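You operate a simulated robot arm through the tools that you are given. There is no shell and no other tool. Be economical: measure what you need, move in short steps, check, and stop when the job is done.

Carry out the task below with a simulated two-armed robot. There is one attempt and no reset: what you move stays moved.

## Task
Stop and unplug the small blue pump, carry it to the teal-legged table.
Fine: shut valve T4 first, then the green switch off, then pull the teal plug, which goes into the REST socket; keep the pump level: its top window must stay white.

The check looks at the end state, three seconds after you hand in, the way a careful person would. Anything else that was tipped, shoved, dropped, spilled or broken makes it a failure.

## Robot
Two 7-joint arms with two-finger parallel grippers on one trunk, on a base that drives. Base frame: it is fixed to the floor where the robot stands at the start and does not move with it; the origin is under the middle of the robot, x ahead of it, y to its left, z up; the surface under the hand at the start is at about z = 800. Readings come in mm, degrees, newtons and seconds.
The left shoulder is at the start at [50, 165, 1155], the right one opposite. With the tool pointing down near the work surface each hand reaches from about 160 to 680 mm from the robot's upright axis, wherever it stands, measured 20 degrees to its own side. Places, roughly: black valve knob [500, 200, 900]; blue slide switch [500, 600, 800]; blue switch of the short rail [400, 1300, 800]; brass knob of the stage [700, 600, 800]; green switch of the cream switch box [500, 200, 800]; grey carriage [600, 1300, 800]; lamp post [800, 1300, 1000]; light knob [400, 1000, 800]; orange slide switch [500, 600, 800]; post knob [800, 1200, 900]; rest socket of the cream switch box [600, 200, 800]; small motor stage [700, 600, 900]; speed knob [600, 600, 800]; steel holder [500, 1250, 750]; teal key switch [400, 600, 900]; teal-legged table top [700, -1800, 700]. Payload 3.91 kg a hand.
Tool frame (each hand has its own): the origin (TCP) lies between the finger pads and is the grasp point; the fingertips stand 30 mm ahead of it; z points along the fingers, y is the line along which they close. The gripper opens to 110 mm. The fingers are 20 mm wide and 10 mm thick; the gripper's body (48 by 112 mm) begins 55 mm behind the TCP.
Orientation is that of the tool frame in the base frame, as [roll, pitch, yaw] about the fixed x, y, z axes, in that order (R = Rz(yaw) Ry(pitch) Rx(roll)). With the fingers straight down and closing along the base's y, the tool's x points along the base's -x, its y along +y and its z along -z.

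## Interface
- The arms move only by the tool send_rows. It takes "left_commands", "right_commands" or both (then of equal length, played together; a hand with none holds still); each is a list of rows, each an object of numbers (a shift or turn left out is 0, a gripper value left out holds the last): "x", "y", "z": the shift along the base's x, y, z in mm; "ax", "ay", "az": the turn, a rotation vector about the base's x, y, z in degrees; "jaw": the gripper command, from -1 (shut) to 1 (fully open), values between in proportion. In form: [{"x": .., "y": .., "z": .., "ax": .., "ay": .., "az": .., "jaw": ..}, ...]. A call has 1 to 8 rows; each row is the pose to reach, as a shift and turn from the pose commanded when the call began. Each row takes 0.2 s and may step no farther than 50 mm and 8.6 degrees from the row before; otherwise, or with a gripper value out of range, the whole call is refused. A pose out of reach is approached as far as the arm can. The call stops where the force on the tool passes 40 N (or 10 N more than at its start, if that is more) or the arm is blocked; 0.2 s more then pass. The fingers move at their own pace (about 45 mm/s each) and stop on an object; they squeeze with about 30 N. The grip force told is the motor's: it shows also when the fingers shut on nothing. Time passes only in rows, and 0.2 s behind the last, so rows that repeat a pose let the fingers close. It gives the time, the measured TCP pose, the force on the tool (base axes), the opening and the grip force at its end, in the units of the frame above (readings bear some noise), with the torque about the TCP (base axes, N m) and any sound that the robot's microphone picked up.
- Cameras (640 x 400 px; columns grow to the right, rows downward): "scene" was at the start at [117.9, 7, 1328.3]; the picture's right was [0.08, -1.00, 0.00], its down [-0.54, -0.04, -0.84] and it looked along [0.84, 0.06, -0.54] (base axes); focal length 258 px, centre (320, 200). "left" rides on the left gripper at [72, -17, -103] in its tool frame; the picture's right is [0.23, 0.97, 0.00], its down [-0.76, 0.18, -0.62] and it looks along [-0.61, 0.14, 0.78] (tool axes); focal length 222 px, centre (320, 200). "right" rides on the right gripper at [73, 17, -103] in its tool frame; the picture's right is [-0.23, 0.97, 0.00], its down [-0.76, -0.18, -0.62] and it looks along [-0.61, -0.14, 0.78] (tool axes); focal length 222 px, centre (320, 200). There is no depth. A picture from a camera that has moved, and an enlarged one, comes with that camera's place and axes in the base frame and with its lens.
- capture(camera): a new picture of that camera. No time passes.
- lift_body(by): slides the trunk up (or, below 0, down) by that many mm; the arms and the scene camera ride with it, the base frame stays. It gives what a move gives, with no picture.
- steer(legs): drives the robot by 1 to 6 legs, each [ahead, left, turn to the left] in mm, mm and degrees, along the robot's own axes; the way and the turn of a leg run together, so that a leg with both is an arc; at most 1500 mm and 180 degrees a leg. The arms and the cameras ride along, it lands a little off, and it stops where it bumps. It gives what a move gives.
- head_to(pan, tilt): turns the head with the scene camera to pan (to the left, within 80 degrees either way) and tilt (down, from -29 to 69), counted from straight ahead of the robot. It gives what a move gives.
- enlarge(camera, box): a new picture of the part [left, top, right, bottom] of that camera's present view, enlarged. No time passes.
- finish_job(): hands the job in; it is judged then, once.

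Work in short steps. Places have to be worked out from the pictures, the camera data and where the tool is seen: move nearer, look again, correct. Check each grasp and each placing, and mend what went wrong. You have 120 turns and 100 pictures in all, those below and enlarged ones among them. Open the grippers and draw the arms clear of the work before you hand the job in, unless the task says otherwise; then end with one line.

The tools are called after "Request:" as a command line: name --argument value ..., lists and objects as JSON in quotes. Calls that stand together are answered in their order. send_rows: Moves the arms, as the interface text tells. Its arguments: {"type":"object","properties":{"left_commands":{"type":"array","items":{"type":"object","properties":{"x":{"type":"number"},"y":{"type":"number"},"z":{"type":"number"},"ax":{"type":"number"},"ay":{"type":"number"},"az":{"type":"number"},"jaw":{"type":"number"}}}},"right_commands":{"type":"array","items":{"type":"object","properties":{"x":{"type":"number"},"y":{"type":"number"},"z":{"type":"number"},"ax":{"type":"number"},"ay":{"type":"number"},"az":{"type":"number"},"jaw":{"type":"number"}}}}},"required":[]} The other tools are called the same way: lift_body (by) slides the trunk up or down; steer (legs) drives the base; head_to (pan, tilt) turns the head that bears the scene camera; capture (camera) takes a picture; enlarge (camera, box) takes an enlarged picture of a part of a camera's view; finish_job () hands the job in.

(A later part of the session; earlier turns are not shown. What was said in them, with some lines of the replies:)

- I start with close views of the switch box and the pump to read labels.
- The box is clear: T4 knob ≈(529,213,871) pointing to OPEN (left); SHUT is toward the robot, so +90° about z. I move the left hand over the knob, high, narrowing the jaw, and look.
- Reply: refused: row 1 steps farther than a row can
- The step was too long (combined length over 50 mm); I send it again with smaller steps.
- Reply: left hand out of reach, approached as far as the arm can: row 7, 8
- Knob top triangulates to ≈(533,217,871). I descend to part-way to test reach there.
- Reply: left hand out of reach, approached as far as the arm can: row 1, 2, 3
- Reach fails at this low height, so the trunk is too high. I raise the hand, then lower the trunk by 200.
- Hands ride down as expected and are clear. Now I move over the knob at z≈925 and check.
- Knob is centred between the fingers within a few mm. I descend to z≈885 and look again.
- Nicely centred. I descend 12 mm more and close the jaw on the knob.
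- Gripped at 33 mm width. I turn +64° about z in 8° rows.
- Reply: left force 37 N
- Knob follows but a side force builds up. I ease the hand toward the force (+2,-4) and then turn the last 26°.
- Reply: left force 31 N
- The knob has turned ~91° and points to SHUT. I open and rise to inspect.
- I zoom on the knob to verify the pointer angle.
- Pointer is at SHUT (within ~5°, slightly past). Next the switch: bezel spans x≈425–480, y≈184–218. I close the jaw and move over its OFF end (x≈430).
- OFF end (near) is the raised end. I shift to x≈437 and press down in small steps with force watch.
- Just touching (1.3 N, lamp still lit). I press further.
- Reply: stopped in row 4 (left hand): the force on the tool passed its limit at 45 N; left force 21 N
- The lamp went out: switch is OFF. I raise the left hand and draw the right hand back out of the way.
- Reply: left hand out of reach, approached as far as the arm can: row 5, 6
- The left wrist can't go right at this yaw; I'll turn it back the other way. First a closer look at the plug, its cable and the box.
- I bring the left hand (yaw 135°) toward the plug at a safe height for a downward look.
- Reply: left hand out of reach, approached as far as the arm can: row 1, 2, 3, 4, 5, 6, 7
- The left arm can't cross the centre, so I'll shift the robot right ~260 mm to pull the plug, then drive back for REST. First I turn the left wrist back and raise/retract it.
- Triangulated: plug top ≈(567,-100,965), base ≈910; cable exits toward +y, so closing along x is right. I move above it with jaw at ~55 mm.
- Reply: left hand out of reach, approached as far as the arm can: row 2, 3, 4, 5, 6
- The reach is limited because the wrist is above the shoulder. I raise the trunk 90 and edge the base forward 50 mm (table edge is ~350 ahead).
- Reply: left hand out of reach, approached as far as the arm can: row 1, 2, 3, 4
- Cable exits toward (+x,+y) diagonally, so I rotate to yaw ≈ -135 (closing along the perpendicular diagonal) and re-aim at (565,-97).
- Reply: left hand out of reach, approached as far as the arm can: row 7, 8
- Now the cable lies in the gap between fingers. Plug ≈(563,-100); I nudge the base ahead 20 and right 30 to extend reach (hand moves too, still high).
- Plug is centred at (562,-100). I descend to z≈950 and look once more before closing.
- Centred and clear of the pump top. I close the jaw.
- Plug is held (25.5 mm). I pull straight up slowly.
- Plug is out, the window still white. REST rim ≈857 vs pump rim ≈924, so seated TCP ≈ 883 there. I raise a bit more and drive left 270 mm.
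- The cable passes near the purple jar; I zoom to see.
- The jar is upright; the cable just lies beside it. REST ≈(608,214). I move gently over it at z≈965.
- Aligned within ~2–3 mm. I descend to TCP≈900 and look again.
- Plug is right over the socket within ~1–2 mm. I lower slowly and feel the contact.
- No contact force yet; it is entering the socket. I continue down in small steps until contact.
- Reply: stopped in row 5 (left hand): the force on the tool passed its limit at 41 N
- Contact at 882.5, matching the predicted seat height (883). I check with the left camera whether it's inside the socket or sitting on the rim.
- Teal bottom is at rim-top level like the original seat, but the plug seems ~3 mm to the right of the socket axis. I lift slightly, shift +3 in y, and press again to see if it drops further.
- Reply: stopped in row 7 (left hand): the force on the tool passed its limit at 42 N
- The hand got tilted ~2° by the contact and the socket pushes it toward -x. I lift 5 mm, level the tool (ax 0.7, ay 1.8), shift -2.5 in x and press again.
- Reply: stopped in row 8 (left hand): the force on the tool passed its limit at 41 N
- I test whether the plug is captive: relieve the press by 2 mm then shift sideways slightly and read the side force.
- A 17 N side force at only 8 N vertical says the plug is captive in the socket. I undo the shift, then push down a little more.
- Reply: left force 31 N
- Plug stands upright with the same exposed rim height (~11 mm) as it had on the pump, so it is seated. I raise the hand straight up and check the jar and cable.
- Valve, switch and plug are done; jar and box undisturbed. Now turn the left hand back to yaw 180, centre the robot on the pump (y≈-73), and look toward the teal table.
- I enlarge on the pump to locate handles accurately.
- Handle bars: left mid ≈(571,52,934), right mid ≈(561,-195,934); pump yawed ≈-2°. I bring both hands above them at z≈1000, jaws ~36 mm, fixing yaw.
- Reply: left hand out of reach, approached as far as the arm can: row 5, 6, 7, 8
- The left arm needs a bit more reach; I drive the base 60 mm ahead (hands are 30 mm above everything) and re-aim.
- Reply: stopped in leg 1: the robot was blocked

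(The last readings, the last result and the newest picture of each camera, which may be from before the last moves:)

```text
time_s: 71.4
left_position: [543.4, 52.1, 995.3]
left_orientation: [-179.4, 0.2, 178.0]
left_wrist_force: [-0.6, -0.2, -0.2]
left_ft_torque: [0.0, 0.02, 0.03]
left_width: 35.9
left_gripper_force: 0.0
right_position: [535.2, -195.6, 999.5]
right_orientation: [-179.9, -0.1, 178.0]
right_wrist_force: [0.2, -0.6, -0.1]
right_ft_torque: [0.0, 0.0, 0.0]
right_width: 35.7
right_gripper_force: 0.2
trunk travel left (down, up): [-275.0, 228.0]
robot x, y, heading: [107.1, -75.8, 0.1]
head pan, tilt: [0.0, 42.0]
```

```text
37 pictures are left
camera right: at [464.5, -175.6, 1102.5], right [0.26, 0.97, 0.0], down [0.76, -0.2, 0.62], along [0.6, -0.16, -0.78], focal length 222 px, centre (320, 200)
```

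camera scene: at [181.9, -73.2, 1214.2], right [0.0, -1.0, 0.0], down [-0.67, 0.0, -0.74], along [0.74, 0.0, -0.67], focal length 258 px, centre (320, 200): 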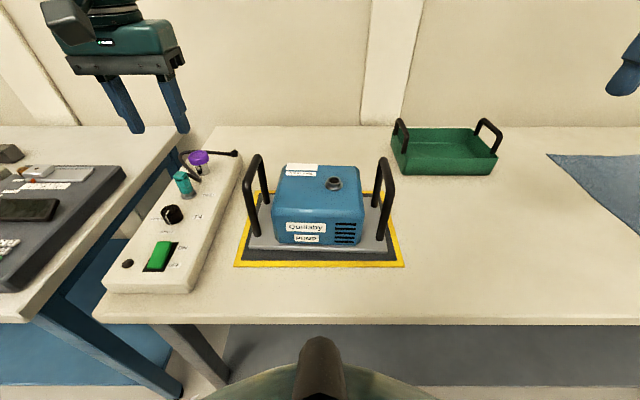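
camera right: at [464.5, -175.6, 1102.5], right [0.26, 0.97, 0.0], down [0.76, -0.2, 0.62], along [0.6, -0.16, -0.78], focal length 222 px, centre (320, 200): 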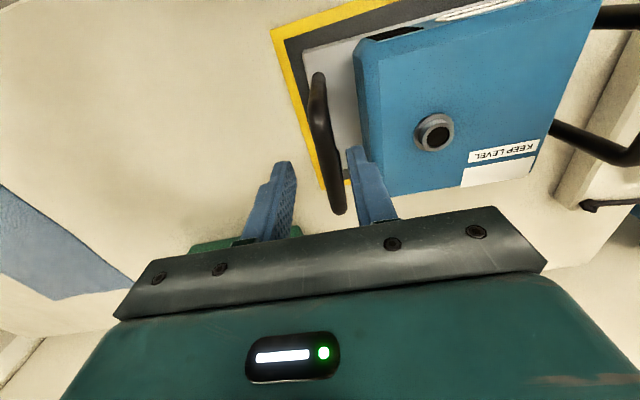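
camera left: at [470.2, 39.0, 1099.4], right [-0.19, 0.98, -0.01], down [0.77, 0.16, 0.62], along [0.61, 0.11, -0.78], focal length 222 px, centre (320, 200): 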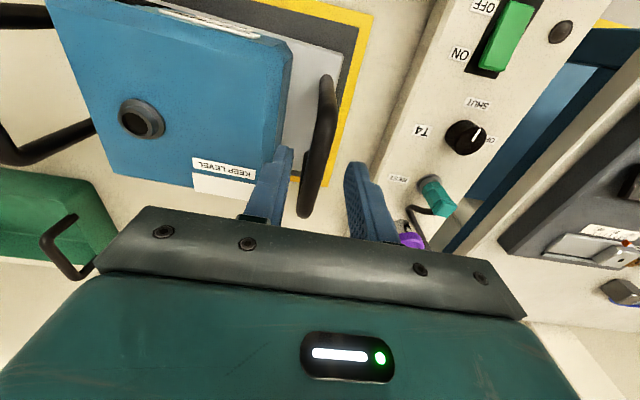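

The base bumped lightly at the table edge; I back off 12 mm, then aim hands at left (563,50) and right (556,-192).

Request:
steer --legs '[[-12, 0, 0]]'

Request:
capture --camera "scene"

```text
time_s: 72.1
left_position: [531.6, 52.5, 996.4]
left_orientation: [-179.3, 0.3, 178.0]
left_wrist_force: [0.5, 0.1, -0.3]
left_ft_torque: [0.0, -0.01, -0.01]
left_width: 35.7
left_gripper_force: 0.0
right_position: [523.0, -194.7, 999.6]
right_orientation: [-179.9, 0.0, 178.0]
right_wrist_force: [-0.5, -0.2, -0.5]
right_ft_torque: [0.0, -0.01, 0.0]
right_width: 35.7
right_gripper_force: 0.1
trunk travel left (down, up): [-275.0, 228.0]
robot x, y, heading: [90.1, -72.6, 0.3]
head pan, tilt: [0.0, 42.0]
```

```text
36 pictures are left
camera scene: at [204.1, -73.1, 1214.2], right [0.0, -1.0, 0.0], down [-0.67, 0.0, -0.74], along [0.74, 0.0, -0.67], focal length 258 px, centre (320, 200)
```

scene: 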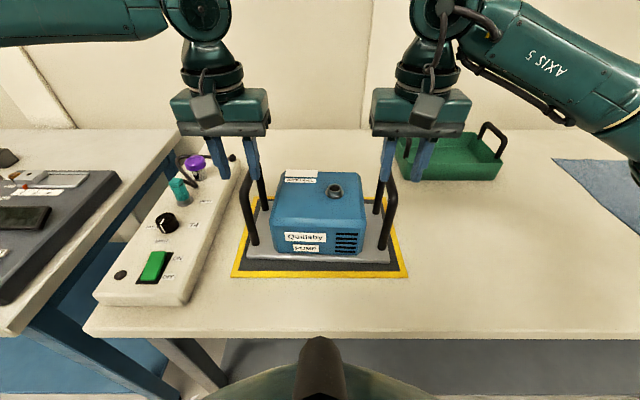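

Everything still stands. I move hands over the bar midpoints and down to z≈955, then look.

Request:
send_rows --left_commands '[{"x": 16, "y": -1}, {"x": 31, "y": -2}, {"x": 31, "y": -2, "z": -20}, {"x": 31, "y": -2, "z": -41}, {"x": 31, "y": -2, "z": -41}]' --right_commands '[{"x": 16, "y": 1}, {"x": 33, "y": 3}, {"x": 33, "y": 3, "z": -22}, {"x": 33, "y": 3, "z": -44}, {"x": 33, "y": 3, "z": -44}]'

Request:
capture --camera "left"

Request:
capture --camera "right"

```text
time_s: 73.3
left_position: [558.9, 57.6, 955.8]
left_orientation: [-179.2, 0.4, 178.1]
left_wrist_force: [-0.2, 0.4, -0.3]
left_ft_torque: [-0.01, -0.04, 0.02]
left_width: 36.0
left_gripper_force: 0.0
left hand out of reach, approached as far as the arm can: row 2, 3, 4, 5
right_position: [556.5, -193.0, 953.5]
right_orientation: [-179.9, 0.0, 177.9]
right_wrist_force: [-0.3, -0.3, 0.6]
right_ft_torque: [0.0, 0.02, 0.0]
right_width: 35.7
right_gripper_force: 0.0
trunk travel left (down, up): [-275.0, 228.0]
robot x, y, heading: [93.5, -73.4, 0.2]
head pan, tilt: [0.0, 42.0]
```

```text
35 pictures are left
camera left: at [485.0, 45.4, 1058.5], right [-0.19, 0.98, -0.01], down [0.76, 0.16, 0.62], along [0.62, 0.11, -0.78], focal length 222 px, centre (320, 200)
```

left: 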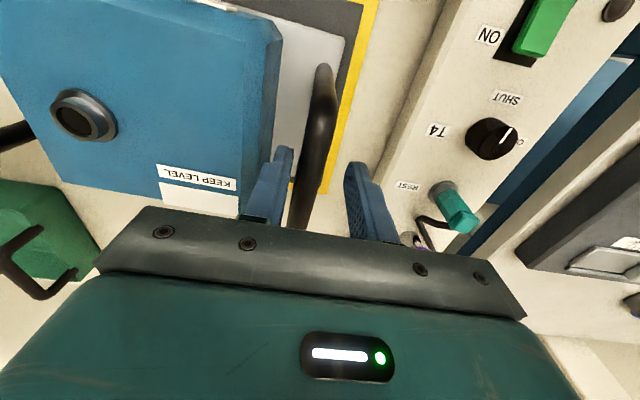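

```text
34 pictures are left
camera right: at [485.6, -173.0, 1058.3], right [0.26, 0.97, 0.0], down [0.76, -0.2, 0.62], along [0.6, -0.16, -0.78], focal length 222 px, centre (320, 200)
```

right: 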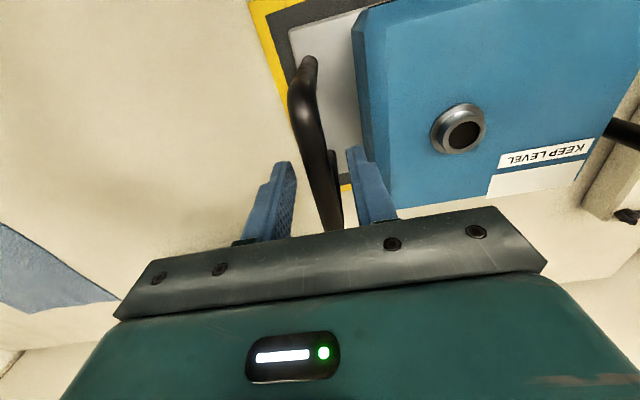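

The left hand is at its inward limit ((559,58) vs wanted (563,50)). I raise both hands 45 mm, shift the robot right 30 mm and re-aim.

Request:
send_rows --left_commands '[{"z": 22}, {"z": 45}]' --right_commands '[{"z": 22}, {"z": 45}]'

Request:
steer --legs '[[0, -32, 0]]'

Request:
send_rows --left_commands '[{"x": 4, "y": 12}, {"x": 4, "y": 24}, {"x": 4, "y": 24}]' --right_commands '[{"y": 16}, {"y": 33}, {"y": 33}]'

```text
time_s: 73.9
left_position: [557.2, 58.3, 1000.7]
left_orientation: [-179.1, 0.4, 178.0]
left_wrist_force: [0.3, 0.1, -0.4]
left_ft_torque: [0.01, 0.0, -0.01]
left_width: 35.6
left_gripper_force: 0.0
right_position: [556.5, -192.6, 1000.1]
right_orientation: [-179.9, -0.1, 178.0]
right_wrist_force: [0.1, 0.2, -0.1]
right_ft_torque: [0.02, -0.03, 0.01]
right_width: 35.7
right_gripper_force: 0.1
trunk travel left (down, up): [-275.0, 228.0]
robot x, y, heading: [91.2, -72.6, 0.2]
head pan, tilt: [0.0, 42.0]
```

```text
time_s: 74.9
left_position: [557.9, 27.7, 1001.0]
left_orientation: [-179.3, 0.3, 177.9]
left_wrist_force: [0.1, 0.4, -0.5]
left_ft_torque: [0.03, -0.01, 0.01]
left_width: 35.9
left_gripper_force: 0.1
right_position: [556.7, -223.3, 999.7]
right_orientation: [-180.0, -0.1, 178.0]
right_wrist_force: [0.4, 0.7, 0.2]
right_ft_torque: [-0.01, 0.0, 0.01]
right_width: 35.9
right_gripper_force: 0.0
trunk travel left (down, up): [-275.0, 228.0]
robot x, y, heading: [88.4, -100.8, 0.3]
head pan, tilt: [0.0, 42.0]
```

```text
time_s: 75.7
left_position: [562.2, 52.7, 1000.4]
left_orientation: [-179.3, 0.3, 178.1]
left_wrist_force: [0.4, 0.3, -0.5]
left_ft_torque: [-0.02, -0.03, 0.04]
left_width: 35.9
left_gripper_force: 0.0
right_position: [557.3, -191.2, 999.7]
right_orientation: [-179.9, -0.1, 178.0]
right_wrist_force: [0.6, 0.1, -0.7]
right_ft_torque: [0.01, -0.01, 0.02]
right_width: 35.8
right_gripper_force: 0.2
trunk travel left (down, up): [-275.0, 228.0]
robot x, y, heading: [88.3, -105.8, 0.2]
head pan, tilt: [0.0, 42.0]
```

Both hands are now exactly over the bars (52, -191). I descend to z≈935.

Request:
send_rows --left_commands '[{"z": -22}, {"z": -44}, {"z": -65}, {"z": -65}]' --right_commands '[{"z": -22}, {"z": -44}, {"z": -65}, {"z": -65}]'

Request:
enlarge --camera "scene" --box '[210, 120, 430, 280]'

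```text
time_s: 76.7
left_position: [561.7, 51.5, 935.7]
left_orientation: [-179.1, 0.4, 178.1]
left_wrist_force: [0.2, -0.1, -0.6]
left_ft_torque: [0.02, 0.01, 0.01]
left_width: 35.9
left_gripper_force: 0.1
right_position: [556.8, -190.7, 935.1]
right_orientation: [179.9, -0.1, 178.1]
right_wrist_force: [-0.5, 0.0, 0.1]
right_ft_torque: [-0.02, 0.0, -0.02]
right_width: 35.5
right_gripper_force: 0.0
trunk travel left (down, up): [-275.0, 228.0]
robot x, y, heading: [89.9, -105.2, 0.2]
head pan, tilt: [0.0, 42.0]
```

```text
2.50 times, centred on (320, 200) of scene
camera zoom: at [204.6, -105.0, 1214.2], right [0.0, -1.0, 0.0], down [-0.67, 0.0, -0.74], along [0.74, 0.0, -0.67], focal length 644 px, centre (320, 200)
```

zoom: 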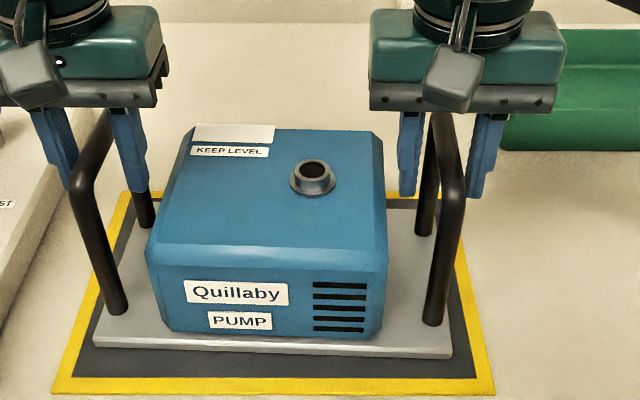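

Bars sit between the fingers of both hands. I close both jaws.

Request:
send_rows --left_commands '[{"jaw": -1}, {"jaw": -1}, {"jaw": -1}, {"jaw": -1}]' --right_commands '[{"jaw": -1}, {"jaw": -1}, {"jaw": -1}, {"jaw": -1}]'

Request:
lift_body --by 15

Request:
enlarge --camera "scene" --box '[210, 120, 430, 280]'

```text
time_s: 77.7
left_position: [562.2, 51.2, 935.0]
left_orientation: [-179.5, 0.3, 178.0]
left_wrist_force: [-0.6, 11.8, 0.3]
left_ft_torque: [-0.08, -0.34, -0.17]
left_width: 15.6
left_gripper_force: 30.3
right_position: [556.1, -190.9, 935.1]
right_orientation: [-179.9, -0.3, 178.0]
right_wrist_force: [-1.3, -17.4, 0.2]
right_ft_torque: [0.08, 0.27, -0.08]
right_width: 15.6
right_gripper_force: 29.9
trunk travel left (down, up): [-275.0, 228.0]
robot x, y, heading: [92.0, -105.7, 0.1]
head pan, tilt: [0.0, 42.0]
```

```text
time_s: 78.3
left_position: [563.7, 51.4, 949.1]
left_orientation: [-179.5, 0.1, 178.1]
left_wrist_force: [-1.7, 20.8, -7.2]
left_ft_torque: [-0.08, -0.28, -0.21]
left_width: 15.7
left_gripper_force: 30.4
right_position: [559.2, -191.3, 948.1]
right_orientation: [-179.8, -0.3, 177.9]
right_wrist_force: [0.7, -19.2, -7.3]
right_ft_torque: [0.11, 0.34, -0.12]
right_width: 15.9
right_gripper_force: 30.2
trunk travel left (down, up): [-290.0, 213.0]
robot x, y, heading: [88.4, -106.2, 0.1]
head pan, tilt: [0.0, 42.0]
```

```text
2.50 times, centred on (320, 200) of scene
camera zoom: at [206.1, -104.8, 1228.9], right [0.0, -1.0, 0.0], down [-0.67, 0.0, -0.74], along [0.74, 0.0, -0.67], focal length 644 px, centre (320, 200)
```

zoom: 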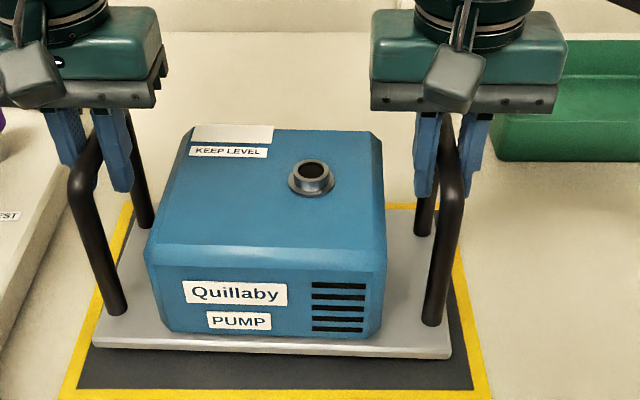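

Lifted level with ~7 N each; the hands are slightly pressing inward (±20 N). I relax 1.5 mm outward each.

Request:
send_rows --left_commands '[{"y": 0.8}, {"y": 1.5}]' --right_commands '[{"y": -0.8}, {"y": -1.5}]'

Request:
lift_body --by 70

Request:
capture --camera "scene"

```text
time_s: 78.9
left_position: [562.6, 52.8, 949.2]
left_orientation: [-179.1, 0.2, 178.0]
left_wrist_force: [-2.0, 12.5, -7.1]
left_ft_torque: [-0.06, 0.08, -0.07]
left_width: 15.8
left_gripper_force: 30.2
right_position: [557.5, -193.2, 949.5]
right_orientation: [-179.9, -0.3, 178.0]
right_wrist_force: [0.7, -12.9, -8.1]
right_ft_torque: [0.06, 0.0, -0.29]
right_width: 15.7
right_gripper_force: 30.1
trunk travel left (down, up): [-290.0, 213.0]
robot x, y, heading: [91.9, -106.2, -0.0]
head pan, tilt: [0.0, 42.0]
```

```text
time_s: 80.0
left_position: [562.9, 52.6, 1017.9]
left_orientation: [-179.1, 0.3, 177.9]
left_wrist_force: [-0.5, 3.1, -6.7]
left_ft_torque: [-0.02, 0.34, -0.15]
left_width: 15.7
left_gripper_force: 29.7
right_position: [558.3, -191.4, 1018.7]
right_orientation: [-180.0, -0.2, 178.1]
right_wrist_force: [1.0, -3.5, -6.9]
right_ft_torque: [0.05, -0.29, -0.21]
right_width: 15.6
right_gripper_force: 29.9
trunk travel left (down, up): [-360.0, 143.0]
robot x, y, heading: [94.7, -105.3, 0.0]
head pan, tilt: [0.0, 42.0]
```

```text
31 pictures are left
camera scene: at [206.0, -104.8, 1298.9], right [0.0, -1.0, 0.0], down [-0.67, 0.0, -0.74], along [0.74, 0.0, -0.67], focal length 258 px, centre (320, 200)
```

scene: 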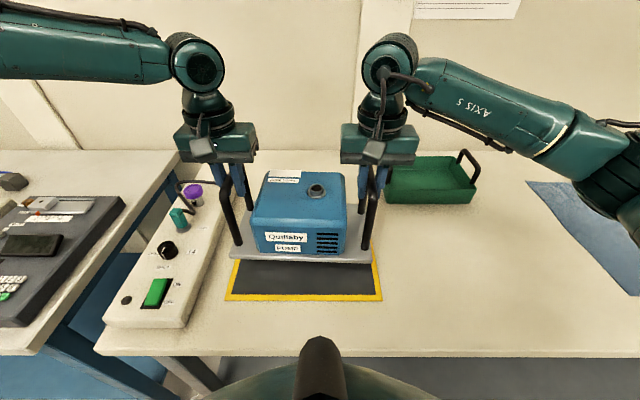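

Pump is up ~85 mm, level, window white. Before driving I look right with the head to see the way and teal table.

Request:
head_to --pan -78 --tilt 25

Request:
capture --camera "scene"

Request:
head_to --pan 78 --tilt 25

Request:
capture --camera "scene"

```text
time_s: 81.5
left_position: [562.8, 52.3, 1019.4]
left_orientation: [-179.1, 0.3, 178.0]
left_wrist_force: [-1.8, -6.2, -7.0]
left_ft_torque: [0.04, 0.1, -0.17]
left_width: 15.6
left_gripper_force: 30.4
right_position: [557.9, -192.0, 1018.3]
right_orientation: [180.0, -0.2, 178.0]
right_wrist_force: [2.2, 7.0, -6.8]
right_ft_torque: [-0.04, -0.01, -0.22]
right_width: 15.8
right_gripper_force: 29.7
trunk travel left (down, up): [-360.0, 143.0]
robot x, y, heading: [88.6, -108.0, 0.1]
head pan, tilt: [-78.0, 25.0]
```

```text
30 pictures are left
camera scene: at [141.7, -195.2, 1325.3], right [-0.98, -0.21, 0.0], down [-0.09, 0.41, -0.91], along [0.19, -0.89, -0.42], focal length 258 px, centre (320, 200)
```

scene: 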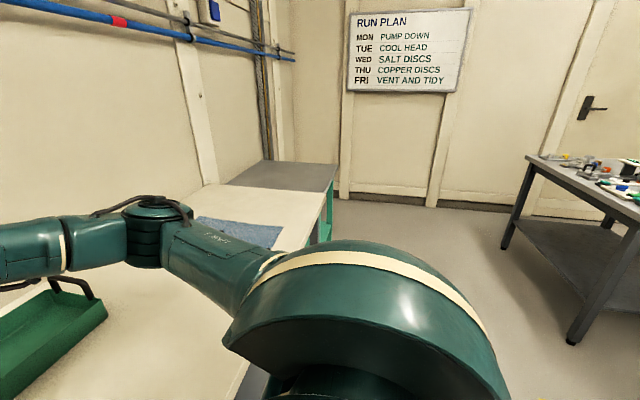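

```text
time_s: 83.9
left_position: [562.9, 53.2, 1020.8]
left_orientation: [-179.2, 0.3, 178.1]
left_wrist_force: [-2.4, -15.2, -8.2]
left_ft_torque: [0.05, -0.03, -0.16]
left_width: 16.0
left_gripper_force: 30.1
right_position: [557.6, -193.3, 1019.9]
right_orientation: [180.0, -0.2, 178.2]
right_wrist_force: [2.7, 14.8, -7.3]
right_ft_torque: [-0.09, 0.13, -0.23]
right_width: 15.6
right_gripper_force: 30.2
trunk travel left (down, up): [-360.0, 143.0]
robot x, y, heading: [92.4, -105.8, 0.2]
head pan, tilt: [78.0, 25.0]
```

```text
29 pictures are left
camera scene: at [141.1, -15.0, 1325.3], right [0.98, -0.21, 0.0], down [-0.09, -0.41, -0.91], along [0.19, 0.89, -0.42], focal length 258 px, centre (320, 200)
```

scene: 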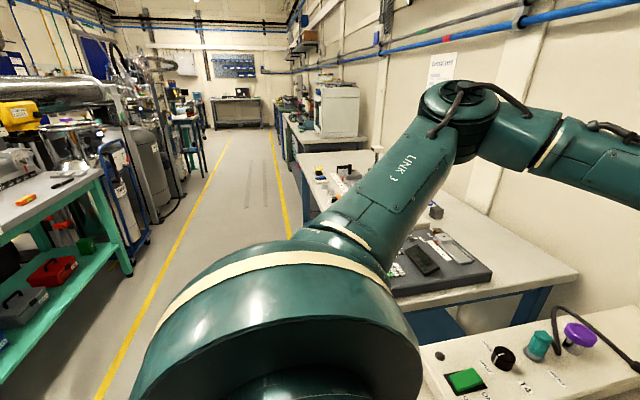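

The teal table (grey top) is at x≈420–1070, y≈-1560…-2225, empty; the aisle is clear. I ease the hands 0.6 mm inward, then back off 430 mm.

Request:
send_rows --left_commands '[{"y": -0.6}, {"y": -0.6}]' --right_commands '[{"y": 0.6}, {"y": 0.6}]'

Request:
steer --legs '[[-430, 0, 0]]'

Request:
head_to --pan 0 --tilt 42

Request:
capture --camera "scene"

```text
time_s: 84.5
left_position: [562.3, 51.5, 1019.1]
left_orientation: [-179.2, 0.2, 178.0]
left_wrist_force: [-2.1, -9.4, -7.2]
left_ft_torque: [0.06, -0.01, -0.22]
left_width: 15.8
left_gripper_force: 30.2
right_position: [557.7, -191.9, 1019.3]
right_orientation: [-179.9, -0.2, 178.0]
right_wrist_force: [1.3, 10.2, -7.4]
right_ft_torque: [-0.06, 0.13, -0.1]
right_width: 15.6
right_gripper_force: 29.9
trunk travel left (down, up): [-360.0, 143.0]
robot x, y, heading: [93.3, -106.2, 0.2]
head pan, tilt: [78.0, 25.0]
```

```text
time_s: 87.2
left_position: [129.4, 52.6, 1020.1]
left_orientation: [-179.2, 0.3, 178.2]
left_wrist_force: [-2.1, 1.9, -7.1]
left_ft_torque: [0.01, 0.04, -0.2]
left_width: 15.9
left_gripper_force: 30.3
right_position: [125.6, -192.0, 1020.2]
right_orientation: [-179.9, -0.2, 178.2]
right_wrist_force: [0.3, -1.7, -7.3]
right_ft_torque: [0.05, 0.03, -0.16]
right_width: 15.7
right_gripper_force: 30.0
trunk travel left (down, up): [-360.0, 143.0]
robot x, y, heading: [-339.1, -108.3, 0.3]
head pan, tilt: [78.0, 25.0]
```

```text
time_s: 88.7
left_position: [128.9, 52.0, 1019.8]
left_orientation: [-179.2, 0.3, 178.2]
left_wrist_force: [-1.2, -1.7, -7.1]
left_ft_torque: [0.02, 0.0, -0.2]
left_width: 15.7
left_gripper_force: 29.8
right_position: [124.9, -191.9, 1019.7]
right_orientation: [180.0, -0.2, 178.1]
right_wrist_force: [1.2, 0.4, -7.5]
right_ft_torque: [-0.01, 0.09, -0.13]
right_width: 15.8
right_gripper_force: 30.1
trunk travel left (down, up): [-360.0, 143.0]
robot x, y, heading: [-340.2, -106.2, 0.2]
head pan, tilt: [0.0, 42.0]
```

```text
28 pictures are left
camera scene: at [-227.7, -106.6, 1299.0], right [0.01, -1.0, 0.0], down [-0.67, -0.01, -0.74], along [0.74, 0.01, -0.67], focal length 258 px, centre (320, 200)
```

scene: 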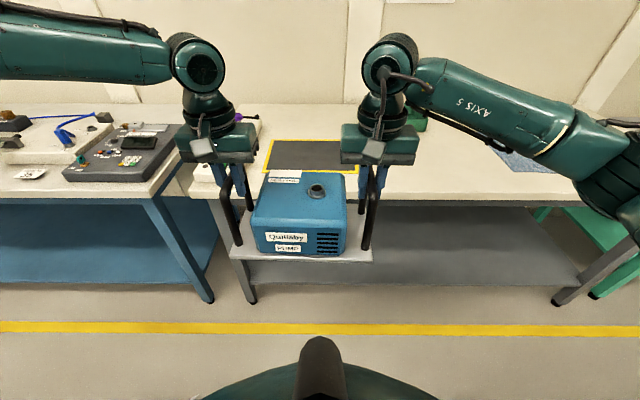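

Pump stays level and forces are balanced. I drive right 890 mm twice, in parallel with the tables.

Request:
steer --legs '[[0, -890, 0], [0, -890, 0]]'

Request:
capture --camera "scene"

```text
time_s: 104.7
left_position: [138.6, -1742.6, 1020.2]
left_orientation: [-179.2, 0.3, 177.4]
left_wrist_force: [-1.4, -1.6, -7.1]
left_ft_torque: [0.04, 0.0, -0.15]
left_width: 15.7
left_gripper_force: 30.0
right_position: [131.8, -1986.0, 1019.1]
right_orientation: [-179.8, -0.1, 177.4]
right_wrist_force: [1.6, 0.4, -7.1]
right_ft_torque: [0.01, 0.09, -0.14]
right_width: 15.7
right_gripper_force: 29.7
trunk travel left (down, up): [-360.0, 143.0]
robot x, y, heading: [-331.7, -1897.6, -0.4]
head pan, tilt: [0.0, 42.0]
```

```text
27 pictures are left
camera scene: at [-219.3, -1896.8, 1299.0], right [-0.01, -1.0, 0.0], down [-0.67, 0.0, -0.74], along [0.74, 0.0, -0.67], focal length 258 px, centre (320, 200)
```

scene: 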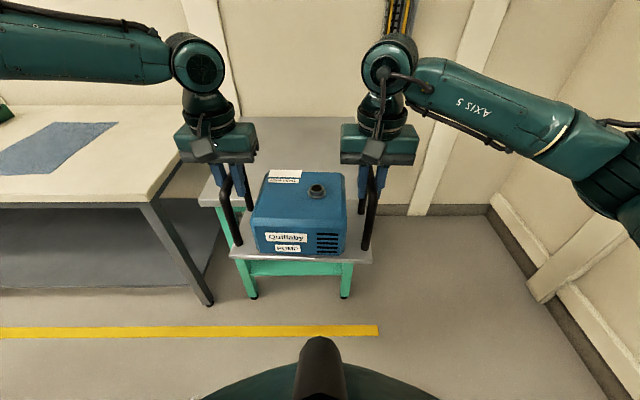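

Teal table top spans x≈431–1097, y≈-1487…-2080 and is free. I shift left 64 mm, square up, then go ahead 465 mm.

Request:
steer --legs '[[0, 64, 0.4], [465, 0, 0]]'

Request:
capture --camera "scene"

```text
time_s: 108.4
left_position: [606.8, -1676.4, 1019.2]
left_orientation: [-179.2, 0.1, 177.7]
left_wrist_force: [-1.1, -1.1, -7.8]
left_ft_torque: [0.04, 0.11, -0.15]
left_width: 15.7
left_gripper_force: 30.0
right_position: [600.8, -1921.3, 1018.7]
right_orientation: [-179.9, -0.2, 177.7]
right_wrist_force: [1.4, 0.9, -6.0]
right_ft_torque: [0.03, -0.07, -0.16]
right_width: 15.7
right_gripper_force: 30.3
trunk travel left (down, up): [-360.0, 143.0]
robot x, y, heading: [137.6, -1833.0, -0.0]
head pan, tilt: [0.0, 42.0]
```

```text
26 pictures are left
camera scene: at [249.2, -1832.6, 1298.9], right [0.0, -1.0, 0.0], down [-0.67, 0.0, -0.74], along [0.74, 0.0, -0.67], focal length 258 px, centre (320, 200)
```

scene: 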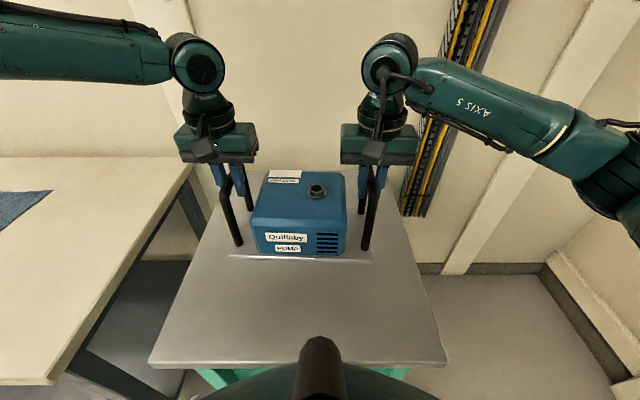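

Pump is over the table middle-front. I lower the trunk 130 mm and look.

Request:
lift_body --by -130

Request:
capture --camera "scene"

```text
time_s: 109.9
left_position: [606.6, -1677.1, 888.7]
left_orientation: [-179.2, 0.1, 177.6]
left_wrist_force: [-1.6, -1.7, -6.0]
left_ft_torque: [0.01, 0.05, -0.17]
left_width: 15.8
left_gripper_force: 30.0
right_position: [599.2, -1921.1, 889.4]
right_orientation: [-179.9, -0.2, 177.8]
right_wrist_force: [1.8, 1.0, -7.2]
right_ft_torque: [-0.02, 0.01, -0.14]
right_width: 15.9
right_gripper_force: 30.4
trunk travel left (down, up): [-230.0, 273.0]
robot x, y, heading: [135.0, -1835.5, -0.2]
head pan, tilt: [0.0, 42.0]
```

```text
25 pictures are left
camera scene: at [248.5, -1832.7, 1169.1], right [0.0, -1.0, 0.0], down [-0.67, 0.0, -0.74], along [0.74, 0.0, -0.67], focal length 258 px, centre (320, 200)
```

scene: 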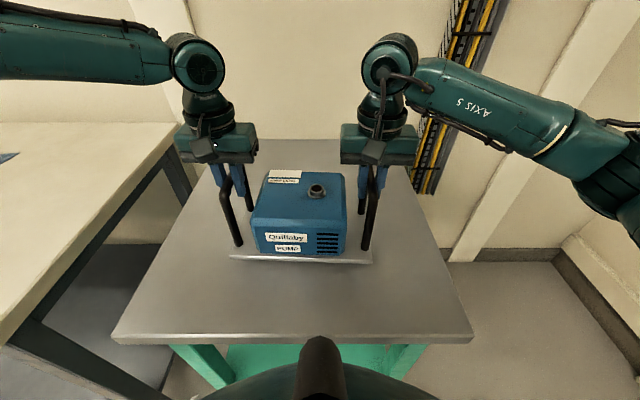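

Table height estimate 700–730, so contact expected at TCP≈835–865. I lower by 20 and watch the forces.

Request:
lift_body --by -20

Request:
enlarge --camera "scene" --box '[200, 150, 410, 290]'

```text
time_s: 110.6
left_position: [605.8, -1678.9, 871.6]
left_orientation: [-179.2, 0.3, 177.7]
left_wrist_force: [0.7, 1.4, 7.3]
left_ft_torque: [0.06, 0.76, -0.24]
left_width: 15.8
left_gripper_force: 30.1
right_position: [599.8, -1921.4, 870.3]
right_orientation: [-180.0, 0.0, 177.7]
right_wrist_force: [4.5, 0.0, 4.0]
right_ft_torque: [0.11, 0.45, -0.06]
right_width: 15.6
right_gripper_force: 30.1
trunk travel left (down, up): [-210.0, 293.0]
robot x, y, heading: [133.0, -1832.8, 0.3]
head pan, tilt: [0.0, 42.0]
```

```text
2.86 times, centred on (305, 220) of scene
camera zoom: at [247.8, -1832.8, 1149.6], right [0.0, -1.0, 0.0], down [-0.67, 0.0, -0.74], along [0.74, 0.0, -0.67], focal length 736 px, centre (363, 143)
```

zoom: 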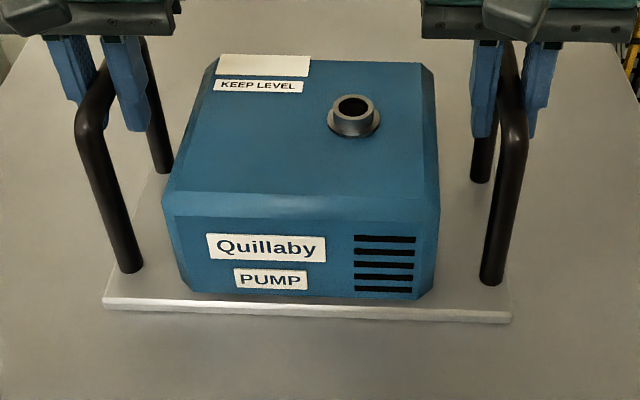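

Forces reversed sign: the pump rests on the table, white window, level. I open both jaws part-way (to ~36 mm).

Request:
send_rows --left_commands '[{"jaw": -0.55}, {"jaw": -0.35}, {"jaw": -0.35}]' --right_commands '[{"jaw": -0.55}, {"jaw": -0.35}, {"jaw": -0.35}]'

Request:
enlarge --camera "scene" --box '[200, 150, 410, 290]'

```text
time_s: 111.4
left_position: [604.7, -1676.9, 870.2]
left_orientation: [-179.1, 0.3, 177.7]
left_wrist_force: [-0.1, 0.3, -0.4]
left_ft_torque: [0.01, 0.04, -0.02]
left_width: 35.6
left_gripper_force: 0.1
right_position: [599.2, -1920.9, 870.1]
right_orientation: [-179.9, -0.2, 177.8]
right_wrist_force: [-0.4, 0.3, 0.3]
right_ft_torque: [-0.02, 0.03, 0.03]
right_width: 35.8
right_gripper_force: 0.0
trunk travel left (down, up): [-210.0, 293.0]
robot x, y, heading: [136.4, -1832.5, -0.2]
head pan, tilt: [0.0, 42.0]
```

```text
2.86 times, centred on (305, 220) of scene
camera zoom: at [247.7, -1832.7, 1149.2], right [0.0, -1.0, 0.0], down [-0.67, 0.0, -0.74], along [0.74, 0.0, -0.67], focal length 736 px, centre (363, 143)
```

zoom: 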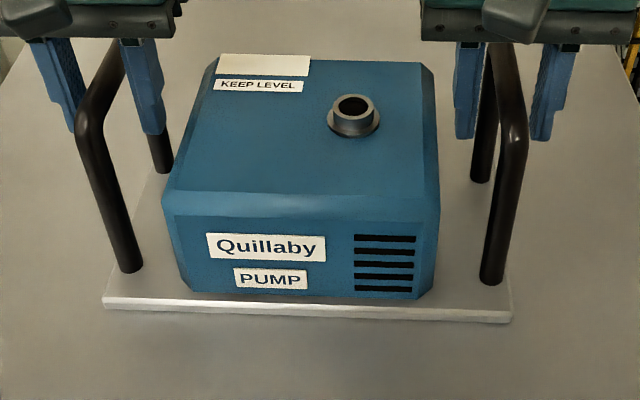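

Pump free of the grips and unmoved. I raise both hands straight up and then withdraw by backing the base.

Request:
send_rows --left_commands '[{"z": 25}, {"z": 55}, {"z": 90}, {"z": 120}]' --right_commands '[{"z": 25}, {"z": 55}, {"z": 90}, {"z": 120}]'

Request:
capture --camera "scene"

```text
time_s: 112.4
left_position: [604.9, -1676.0, 989.5]
left_orientation: [-179.2, 0.4, 177.7]
left_wrist_force: [-0.8, -0.3, -0.6]
left_ft_torque: [-0.03, 0.0, -0.03]
left_width: 35.9
left_gripper_force: 0.0
right_position: [598.7, -1920.2, 989.8]
right_orientation: [-179.9, -0.2, 177.6]
right_wrist_force: [-0.4, 0.9, 0.3]
right_ft_torque: [0.0, -0.02, -0.03]
right_width: 35.6
right_gripper_force: 0.0
trunk travel left (down, up): [-210.0, 293.0]
robot x, y, heading: [136.7, -1833.0, -0.0]
head pan, tilt: [0.0, 42.0]
```

```text
22 pictures are left
camera scene: at [247.5, -1832.7, 1149.1], right [0.0, -1.0, 0.0], down [-0.67, 0.0, -0.74], along [0.74, 0.0, -0.67], focal length 258 px, centre (320, 200)
```

scene: 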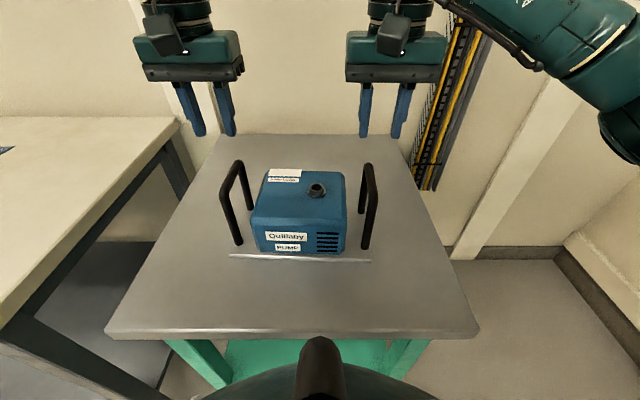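

Pump stands on the table. I open the jaws and back off 400 mm, then glance at the switch box from afar.

Request:
steer --legs '[[-400, 0, 0]]'

Request:
send_rows --left_commands '[{"jaw": 1}, {"jaw": 1}, {"jaw": 1}, {"jaw": 1}]' --right_commands '[{"jaw": 1}, {"jaw": 1}, {"jaw": 1}, {"jaw": 1}]'

Request:
head_to --pan 5 --tilt 25

Request:
capture --camera "scene"

Request:
head_to --pan 70 --tilt 12

Request:
capture --camera "scene"

```text
time_s: 114.9
left_position: [207.0, -1675.6, 990.8]
left_orientation: [-179.3, 0.4, 177.7]
left_wrist_force: [-0.9, 0.3, 0.2]
left_ft_torque: [0.02, 0.0, -0.02]
left_width: 35.7
left_gripper_force: 0.1
right_position: [200.3, -1919.7, 990.7]
right_orientation: [-179.9, -0.1, 177.7]
right_wrist_force: [-0.5, 0.1, 0.4]
right_ft_torque: [0.0, 0.01, -0.03]
right_width: 35.8
right_gripper_force: 0.0
trunk travel left (down, up): [-210.0, 293.0]
robot x, y, heading: [-265.7, -1833.7, -0.1]
head pan, tilt: [0.0, 42.0]
```

```text
time_s: 115.9
left_position: [206.1, -1676.9, 989.6]
left_orientation: [-179.2, 0.3, 177.7]
left_wrist_force: [-0.2, 0.4, 0.6]
left_ft_torque: [-0.01, -0.02, 0.0]
left_width: 109.9
left_gripper_force: 0.0
right_position: [200.4, -1921.6, 989.5]
right_orientation: [-179.9, -0.2, 177.7]
right_wrist_force: [-0.3, -0.5, 0.4]
right_ft_torque: [0.02, 0.01, 0.01]
right_width: 110.0
right_gripper_force: 0.1
trunk travel left (down, up): [-210.0, 293.0]
robot x, y, heading: [-265.1, -1831.8, -0.1]
head pan, tilt: [0.0, 42.0]
```

```text
time_s: 116.7
left_position: [207.7, -1676.6, 989.9]
left_orientation: [-179.3, 0.3, 177.7]
left_wrist_force: [0.2, 0.5, 0.4]
left_ft_torque: [0.02, 0.01, -0.02]
left_width: 110.1
left_gripper_force: 0.1
right_position: [200.2, -1922.4, 989.1]
right_orientation: [-179.9, -0.2, 177.7]
right_wrist_force: [0.6, 0.1, -0.8]
right_ft_torque: [-0.02, 0.01, 0.0]
right_width: 110.2
right_gripper_force: 0.1
trunk travel left (down, up): [-210.0, 293.0]
robot x, y, heading: [-263.9, -1834.4, -0.3]
head pan, tilt: [5.0, 25.0]
```

```text
21 pictures are left
camera scene: at [-143.3, -1824.0, 1175.4], right [0.08, -1.0, 0.0], down [-0.42, -0.04, -0.91], along [0.9, 0.08, -0.42], focal length 258 px, centre (320, 200)
```

scene: 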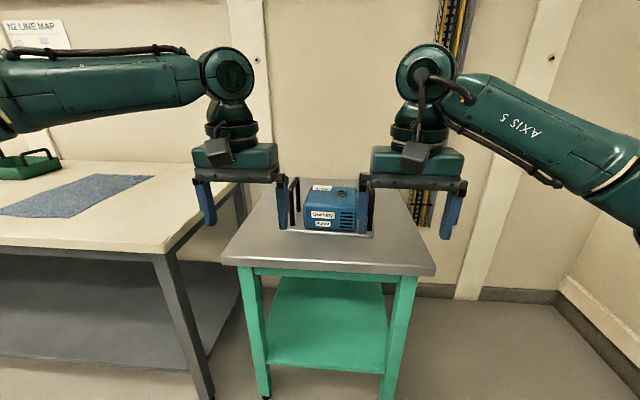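

```text
time_s: 118.1
left_position: [205.4, -1676.4, 989.6]
left_orientation: [-179.1, 0.3, 177.8]
left_wrist_force: [-0.3, 0.0, 0.7]
left_ft_torque: [0.0, 0.0, 0.0]
left_width: 109.9
left_gripper_force: 0.1
right_position: [201.3, -1919.9, 989.9]
right_orientation: [-179.9, -0.1, 177.7]
right_wrist_force: [-0.3, 0.0, 0.4]
right_ft_torque: [-0.01, -0.05, -0.01]
right_width: 109.9
right_gripper_force: 0.0
trunk travel left (down, up): [-210.0, 293.0]
robot x, y, heading: [-262.5, -1831.6, -0.4]
head pan, tilt: [70.0, 12.0]
```

```text
20 pictures are left
camera scene: at [-202.9, -1744.3, 1196.5], right [0.94, -0.35, 0.0], down [-0.07, -0.2, -0.98], along [0.34, 0.92, -0.21], focal length 258 px, centre (320, 200)
```

scene: 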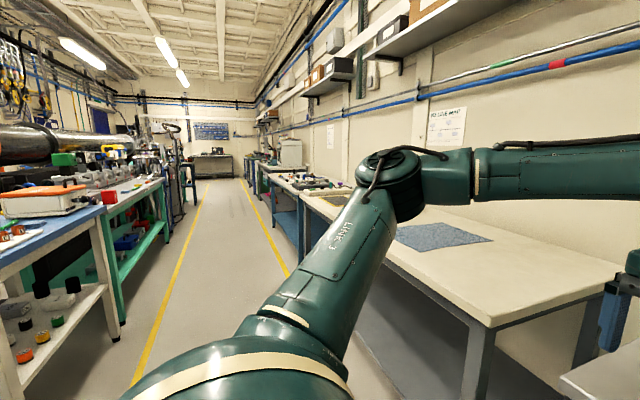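

The pump stands level on the teal-legged table. Valve T4 is shut, the switch is off (its lamp is out) and the plug is in REST. The hands are open and clear, so I hand the job in.

Request:
finish_job

```text
The job is handed in.
```

The job is handed in: T4 is shut (its pointer sits about 5° past SHUT), the green switch is off, the teal plug is in the REST socket, and the pump stands level on the teal-legged table with its window white. The base bumped the cream table's edge once while I lined up on the pump, and pictures taken right after showed nothing moved.
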